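You operate a simulated robot arm through the tools that you are given. There is no shell and no other tool. Be economical: measure what you need, move in short steps, check, and stop when the job is done.

You are at the controls of a simulated robot arm. One attempt, no reset.

Task
Press the yellow button to switch it off.
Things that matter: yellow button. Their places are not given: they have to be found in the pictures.

Only the result counts: the job must be done as asked and must still hold three seconds after the hand-in. Knocking over, shifting, dropping, spilling or breaking anything else fails it.

Robot
A 7-joint arm with a two-finger parallel gripper, fixed in place. Base frame: the origin is at the foot of the arm, x ahead of it, y to its left, z up. Units: m, rad, N and s.
Its first joint turns from -1.152 to 1.152 rad. Payload 2.6 kg.
The tool frame sits at the grasp point between the pads (the TCP): z along the fingers, y along the line on which they close. The tips reach 0.03 m beyond it. The gripper opens to 0.094 m. The fingers are 0.028 m wide and 0.01 m thick; the gripper's body (0.05 by 0.096 m) begins 0.055 m behind the TCP.
Orientation is that of the tool frame in the base frame, as a unit quaternion [x, y, z, w]. With the fingers straight down and closing along the base's y, the tool's x points along the base's -x, its y along +y and its z along -z.

Tools
- The arm moves only by the tool step_arm. Its argument "commands" is a list of rows, each a list of 7 numbers: the shift along the base's x, y, z in m, then the turn, a rotation vector about the base's x, y, z in rad, then the opening, from 0 (shut) to 1 (fully open). In form: [[tx, ty, tz, wx, wy, wz, claw], ...]. A call has 1 to 8 rows; each row shifts and turns the commanded pose from where the row before left it. A row lasts 0.2 s, in which the tool goes at most 0.05 m and 0.15 rad; a call with a longer step from one row to the next is refused whole, and so is a gripper value outside its range. A pose out of reach is approached as far as the arm can. The call stops where the force on the tool passes 40 N (or 10 N more than at its start, if that is more) or the arm is blocked; 0.2 s more then pass. Each finger travels about 0.072 m/s and halts on what it meets, pressing with about 38 N; the grip force reading is that of the motor and also rises with nothing between the fingers. The clock runs only during rows and for 0.2 s after the last one: add rows that do not move to give the fingers time. The reply holds the time, the measured pose of the TCP, the force on the tool along the base axes, the opening and the grip force, in the units named above and with some noise.
- Cameras (640 x 400 px; columns grow to the right, rows downward): "scene" is fixed at [0.0248, 0.4195, 0.593]; the picture's right is [-0.88, -0.47, 0.00], its down [-0.15, 0.27, -0.95] and it looks along [0.45, -0.84, -0.31] (base axes); focal length 372 px, centre (320, 200). "wrist" rides on the gripper at [-0.037, 0, -0.058] in the tool frame; the picture's right is [0.00, -1.00, 0.00], its down [0.97, 0.00, -0.24] and it looks along [0.24, 0.00, 0.97] (tool axes); focal length 218 px, centre (320, 200).
- camera(camera): a new picture of that camera. It takes no simulated time.
- point_at(camera, pixels): for up to 12 pixels [column, row] of the newest picture of that camera ("zoom" is the newest enlarged one), the place [x, y, z] in the base frame of the surface seen there, good to about 0.002 m. It takes no simulated time.
- close_up(camera, box): a new picture of the part [left, top, right, bottom] of that camera's present view, enlarged. It takes no simulated time.
- job_done(): hands the job in; it is judged then, once.

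Keep the steps short. Do not move on a guess: measure, check each grasp and each placing, and mend mistakes. In all there are 60 turns and 26 pictures (those below and enlarged ones count). Leave the gripper open and the arm clear of the work at the hand-in unless told otherwise, and finish with a single line.

The tools are called after "Emit:" by a JSON object that holds its "op" and its "data". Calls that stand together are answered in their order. step_arm: Moves the arm, as the interface text tells. Its arguments: {"type":"object","properties":{"commands":{"type":"array"}},"required":["commands"]} The other tools are called the same way: camera (camera) takes a picture; point_at (camera, pixels) gives the place of the surface under pixels of a picture; close_up (camera, box) takes an enlarged picture of a part of a camera's view; job_done () hands the job in.

At the start:

```text
t: 0.0
eef_pos: [0.265, -0.335, 0.348]
tcp_rot: [-0.001, 1.0, 0.0, 0.001]
ft_force: [-1.2, -0.4, -0.2]
finger_gap: 0.0939
grip_force: 0.1
```

scene: 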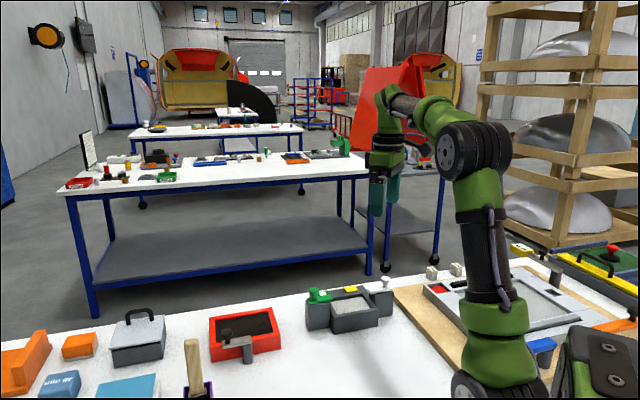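
wrist: 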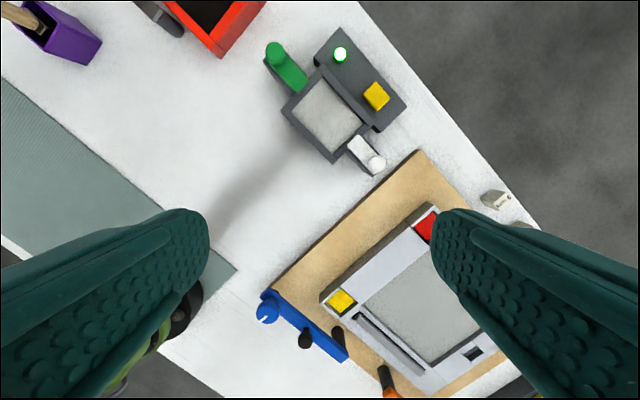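

I see two yellow candidates in the wrist picture: one at (376,95) on the grey device beside a lit green lamp, and one at (341,300) on the board. I'll enlarge both.

Emit:
{"op": "close_up", "data": {"camera": "wrist", "box": [250, 20, 430, 190]}}

Emit:
{"op": "close_up", "data": {"camera": "scene", "box": [290, 230, 640, 400]}}

Emit:
{"op": "close_up", "data": {"camera": "wrist", "box": [250, 190, 510, 400]}}

Emit:
{"op": "point_at", "data": {"camera": "wrist", "pixels": [[376, 96], [340, 54], [341, 300], [392, 112], [355, 80], [330, 110], [283, 65], [367, 153], [350, 310], [330, 295], [425, 225]]}}

```text
2.35 times, centred on (340, 105) of wrist
```

zoom: 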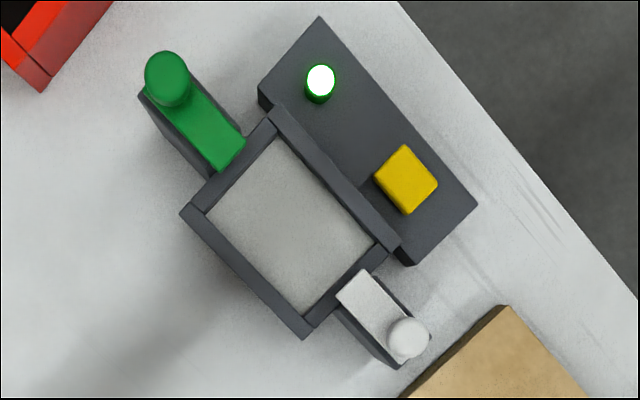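

```text
1.83 times, centred on (465, 315) of scene
```

zoom: 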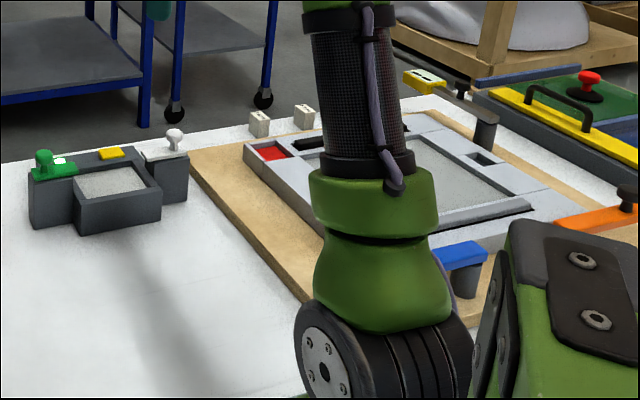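

```text
1.90 times, centred on (380, 295) of wrist
```

zoom: 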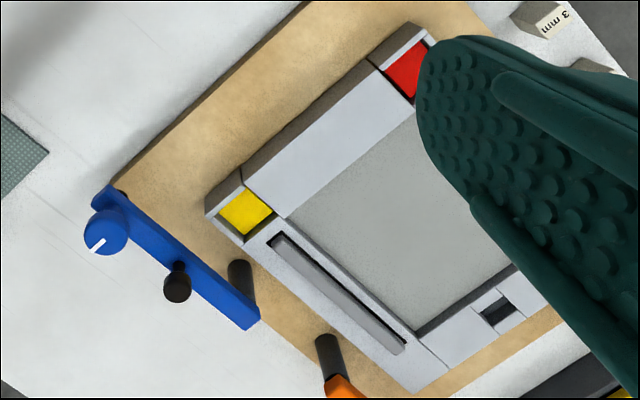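

```text
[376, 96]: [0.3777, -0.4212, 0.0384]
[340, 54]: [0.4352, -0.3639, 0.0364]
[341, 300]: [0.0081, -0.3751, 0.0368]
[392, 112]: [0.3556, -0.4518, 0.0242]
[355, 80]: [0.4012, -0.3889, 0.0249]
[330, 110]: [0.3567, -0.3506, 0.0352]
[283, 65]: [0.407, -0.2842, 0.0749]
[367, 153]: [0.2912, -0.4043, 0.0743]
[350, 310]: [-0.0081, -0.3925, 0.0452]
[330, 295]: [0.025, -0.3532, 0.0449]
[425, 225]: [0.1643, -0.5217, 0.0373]
```

The raised yellow cap next to the lit lamp looks like the button. The other is a recessed coloured patch. The heights look odd compared with the stated table height, so I'll cross-check them with the scene camera.

Emit:
{"op": "camera", "data": {"camera": "scene"}}

Emit:
{"op": "close_up", "data": {"camera": "scene", "box": [290, 260, 410, 340]}}

Emit:
{"op": "point_at", "data": {"camera": "scene", "pixels": [[350, 289], [322, 297], [365, 291], [352, 307], [300, 360], [388, 283], [337, 290]]}}

Emit:
{"op": "point_at", "data": {"camera": "wrist", "pixels": [[240, 130], [370, 90], [382, 104], [390, 92], [410, 140], [395, 104], [366, 103], [384, 87], [376, 83], [376, 108]]}}

```text
20 pictures are left
```

scene: 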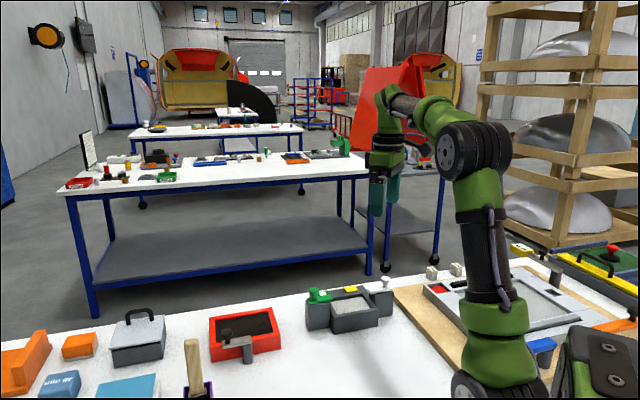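

```text
5.00 times, centred on (350, 300) of scene
```

zoom: 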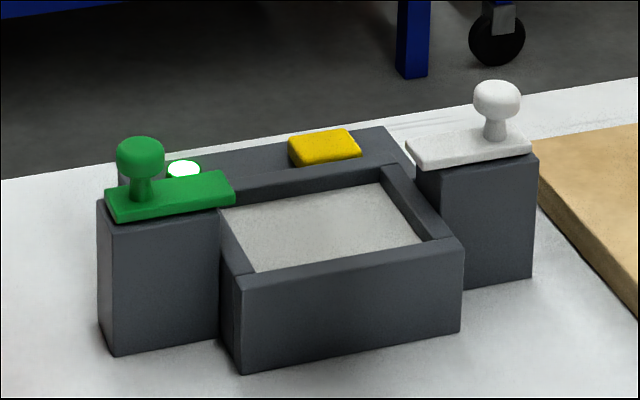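

```text
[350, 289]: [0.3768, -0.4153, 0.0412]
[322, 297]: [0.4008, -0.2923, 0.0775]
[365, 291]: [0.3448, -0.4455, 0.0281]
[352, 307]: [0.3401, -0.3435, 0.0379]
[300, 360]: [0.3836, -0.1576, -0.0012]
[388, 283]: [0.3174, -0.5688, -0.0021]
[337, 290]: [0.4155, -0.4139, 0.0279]
```

```text
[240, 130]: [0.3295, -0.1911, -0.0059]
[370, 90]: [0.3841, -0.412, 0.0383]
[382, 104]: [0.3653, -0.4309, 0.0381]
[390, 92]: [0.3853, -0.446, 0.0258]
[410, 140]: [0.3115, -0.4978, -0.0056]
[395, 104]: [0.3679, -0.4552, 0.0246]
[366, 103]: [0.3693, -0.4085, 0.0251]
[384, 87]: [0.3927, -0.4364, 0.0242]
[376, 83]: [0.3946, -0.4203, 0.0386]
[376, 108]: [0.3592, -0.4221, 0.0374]
```

The two cameras agree: the button top is at about (0.377, -0.421, 0.038), the panel at 0.025 and the table at about -0.003. The stated 0.039 table height doesn't match, so I'll trust the measurement and descend carefully. Next I'll shut the gripper and move above the button while still high.

Emit:
{"op": "step_arm", "data": {"commands": [[0.028, -0.0215, 0, 0, 0, 0, 0], [0.028, -0.0215, 0, 0, 0, 0, 0], [0.028, -0.0215, 0, 0, 0, 0, 0], [0.028, -0.0215, 0, 0, 0, 0, 0], [0, 0, -0.04, 0, 0, 0, 0], [0, 0, -0.04, 0, 0, 0, 0], [0, 0, -0.04, 0, 0, 0, 0], [0, 0, 0, 0, 0, 0, 0]]}}

```text
t: 1.8
eef_pos: [0.3527, -0.3946, 0.2235]
tcp_rot: [0.0, 1.0, 0.0, 0.001]
ft_force: [0.3, 0.0, -0.4]
finger_gap: 0.0
grip_force: 32.7
out of reach, approached as far as the arm can: row 3, 4
```

The arm stopped short at that height because of its reach limit. I'll hold and read the settled pose, then take a picture.

Emit:
{"op": "step_arm", "data": {"commands": [[0, 0, -0.03, 0, 0, 0, 0], [0, 0, -0.03, 0, 0, 0, 0], [0, 0, 0, 0, 0, 0, 0]]}}

Emit:
{"op": "camera", "data": {"camera": "wrist"}}

```text
t: 2.6
eef_pos: [0.3525, -0.3926, 0.1634]
tcp_rot: [0.0, 1.0, 0.0, 0.0]
ft_force: [0.2, 0.0, -1.7]
finger_gap: 0.0
grip_force: 33.3
```

```text
18 pictures are left
```

wrist: 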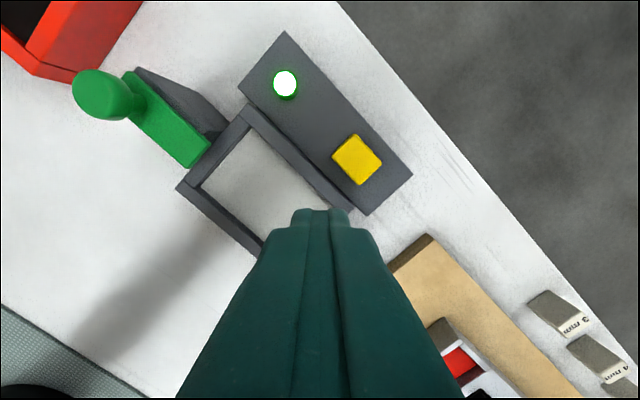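

The pose is (0.3525, -0.3926, 0.163). I'll measure the button again at (357,160) from this closer view.

Emit:
{"op": "point_at", "data": {"camera": "wrist", "pixels": [[357, 159], [340, 154], [360, 140], [376, 162], [358, 178], [335, 180], [285, 82], [345, 205]]}}

```text
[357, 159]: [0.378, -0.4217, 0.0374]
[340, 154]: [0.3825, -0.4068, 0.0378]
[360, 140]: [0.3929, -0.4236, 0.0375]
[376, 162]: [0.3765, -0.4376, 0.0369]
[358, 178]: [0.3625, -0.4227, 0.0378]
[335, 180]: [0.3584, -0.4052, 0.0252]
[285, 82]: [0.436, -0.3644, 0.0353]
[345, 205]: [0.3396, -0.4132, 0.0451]
```

The button centre is confirmed at (0.378, -0.422, 0.0375). I'll shift over it and go down so the tips stop about 3 cm above it.

Emit:
{"op": "step_arm", "data": {"commands": [[0.0127, -0.0147, -0.01, 0, 0, 0, 0], [0.0128, -0.0147, -0.01, 0, 0, 0, 0], [0, 0, -0.022, 0, 0, 0, 0], [0, 0, -0.022, 0, 0, 0, 0], [0, 0, 0, 0, 0, 0, 0]]}}

Emit:
{"op": "close_up", "data": {"camera": "scene", "box": [290, 230, 410, 340]}}

```text
t: 3.8
eef_pos: [0.379, -0.4207, 0.0991]
tcp_rot: [0.0, 1.0, 0.0, 0.0]
ft_force: [0.2, 0.7, 0.2]
finger_gap: 0.0003
grip_force: 33.1
```

```text
3.64 times, centred on (350, 285) of scene
```

zoom: 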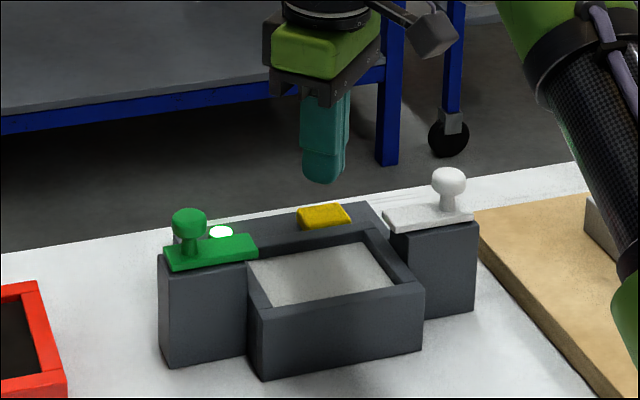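

The tips are centred above the button with about 3 cm to go. I'll lower in small steps to just above the cap, at TCP z of about 0.071.

Emit:
{"op": "step_arm", "data": {"commands": [[0, 0, -0.01, 0, 0, 0, 0], [0, 0, -0.01, 0, 0, 0, 0], [0, 0, -0.007, 0, 0, 0, 0], [0, 0, 0, 0, 0, 0, 0]]}}

```text
t: 4.8
eef_pos: [0.3793, -0.4228, 0.0721]
tcp_rot: [0.0, 1.0, 0.001, 0.0]
ft_force: [-0.3, -0.5, 1.5]
finger_gap: 0.0
grip_force: 33.0
```

There's no contact yet. I'll press in 2 mm steps.

Emit:
{"op": "step_arm", "data": {"commands": [[0, 0, -0.002, 0, 0, 0, 0], [0, 0, -0.002, 0, 0, 0, 0], [0, 0, -0.002, 0, 0, 0, 0], [0, 0, -0.002, 0, 0, 0, 0]]}}

Emit:
{"op": "close_up", "data": {"camera": "scene", "box": [290, 230, 410, 340]}}

```text
t: 5.8
eef_pos: [0.3784, -0.4223, 0.0655]
tcp_rot: [0.0, 1.0, 0.0, 0.0]
ft_force: [-1.4, 0.0, 2.0]
finger_gap: 0.0
grip_force: 33.2
```

```text
3.64 times, centred on (350, 285) of scene
```

zoom: 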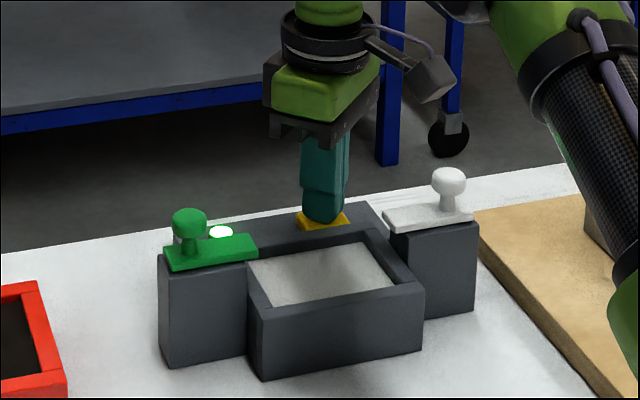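

The tips are touching the cap with light force, and the lamp is still lit. I'll keep pressing.

Emit:
{"op": "step_arm", "data": {"commands": [[0, 0, -0.002, 0, 0, 0, 0], [0, 0, -0.002, 0, 0, 0, 0]]}}

Emit:
{"op": "close_up", "data": {"camera": "scene", "box": [290, 230, 410, 340]}}

```text
t: 6.4
eef_pos: [0.3775, -0.4233, 0.0612]
tcp_rot: [0.0, 1.0, -0.001, 0.002]
ft_force: [-2.7, 2.3, 10.5]
finger_gap: 0.0001
grip_force: 32.9
```

```text
3.64 times, centred on (350, 285) of scene
```

zoom: 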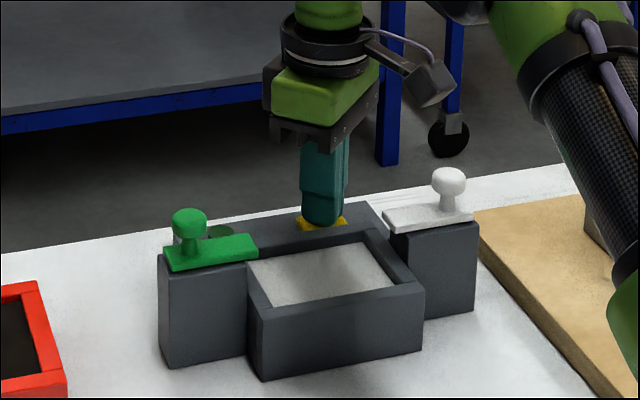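

The lamp went out at about 10 N. I'll lift straight up, then open the gripper once it's clear.

Emit:
{"op": "step_arm", "data": {"commands": [[0, 0, 0.01, 0, 0, 0, 0], [0, 0, 0.02, 0, 0, 0, 0], [0, 0, 0.04, 0, 0, 0, 0], [0, 0, 0.04, 0, 0, 0, 0], [-0.02, 0.02, 0.03, 0, 0, 0, 1], [-0.02, 0.02, 0.02, 0, 0, 0, 1], [0, 0, 0, 0, 0, 0, 1], [0, 0, 0, 0, 0, 0, 1]]}}

Emit:
{"op": "close_up", "data": {"camera": "scene", "box": [290, 230, 410, 340]}}

Emit:
{"op": "camera", "data": {"camera": "wrist"}}

```text
t: 8.2
eef_pos: [0.3392, -0.3816, 0.2206]
tcp_rot: [0.0, 1.0, 0.0, 0.0]
ft_force: [-0.5, 0.2, 0.1]
finger_gap: 0.0941
grip_force: 0.0
```

```text
3.64 times, centred on (350, 285) of scene
```

zoom: 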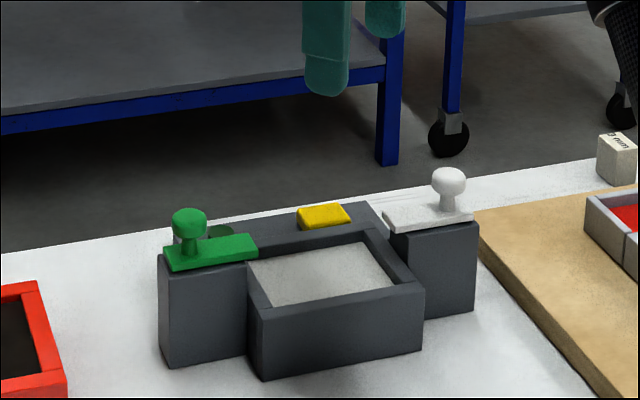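

```text
13 pictures are left
```

wrist: 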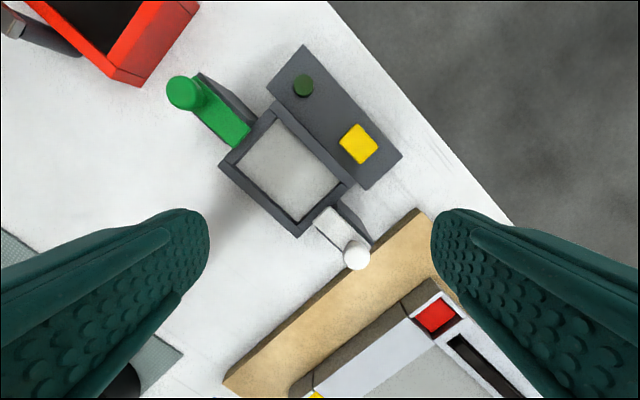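

The button has sprung back, the lamp is dark and nothing has moved. I'll wait a bit to check it stays off.

Emit:
{"op": "step_arm", "data": {"commands": [[0, 0, 0, 0, 0, 0, 1], [0, 0, 0, 0, 0, 0, 1], [0, 0, 0, 0, 0, 0, 1], [0, 0, 0, 0, 0, 0, 1], [0, 0, 0, 0, 0, 0, 1], [0, 0, 0, 0, 0, 0, 1], [0, 0, 0, 0, 0, 0, 1], [0, 0, 0, 0, 0, 0, 1]]}}

Emit:
{"op": "camera", "data": {"camera": "wrist"}}

```text
t: 10.0
eef_pos: [0.3396, -0.3811, 0.2209]
tcp_rot: [0.0, 1.0, 0.0, 0.0]
ft_force: [-0.1, 0.2, -0.7]
finger_gap: 0.0941
grip_force: 0.0
```

```text
12 pictures are left
```

wrist: 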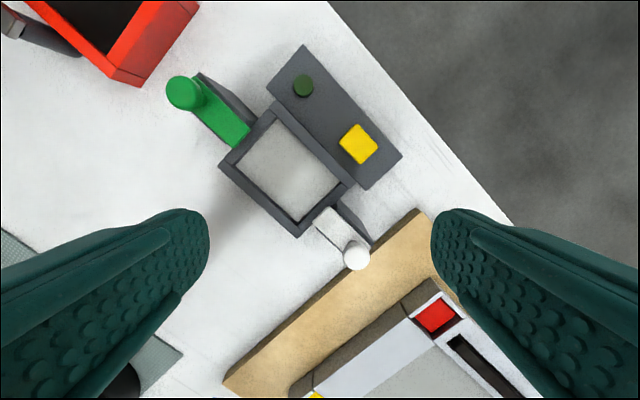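

The lamp is still off, the gripper is open and the arm is clear, so I'm handing in.

Emit:
{"op": "job_done", "data": {}}

```text
The job is handed in.
```

I pressed the yellow button once; its lamp went out and was still off more than 3 s later, nothing else moved, and the gripper is open and clear.
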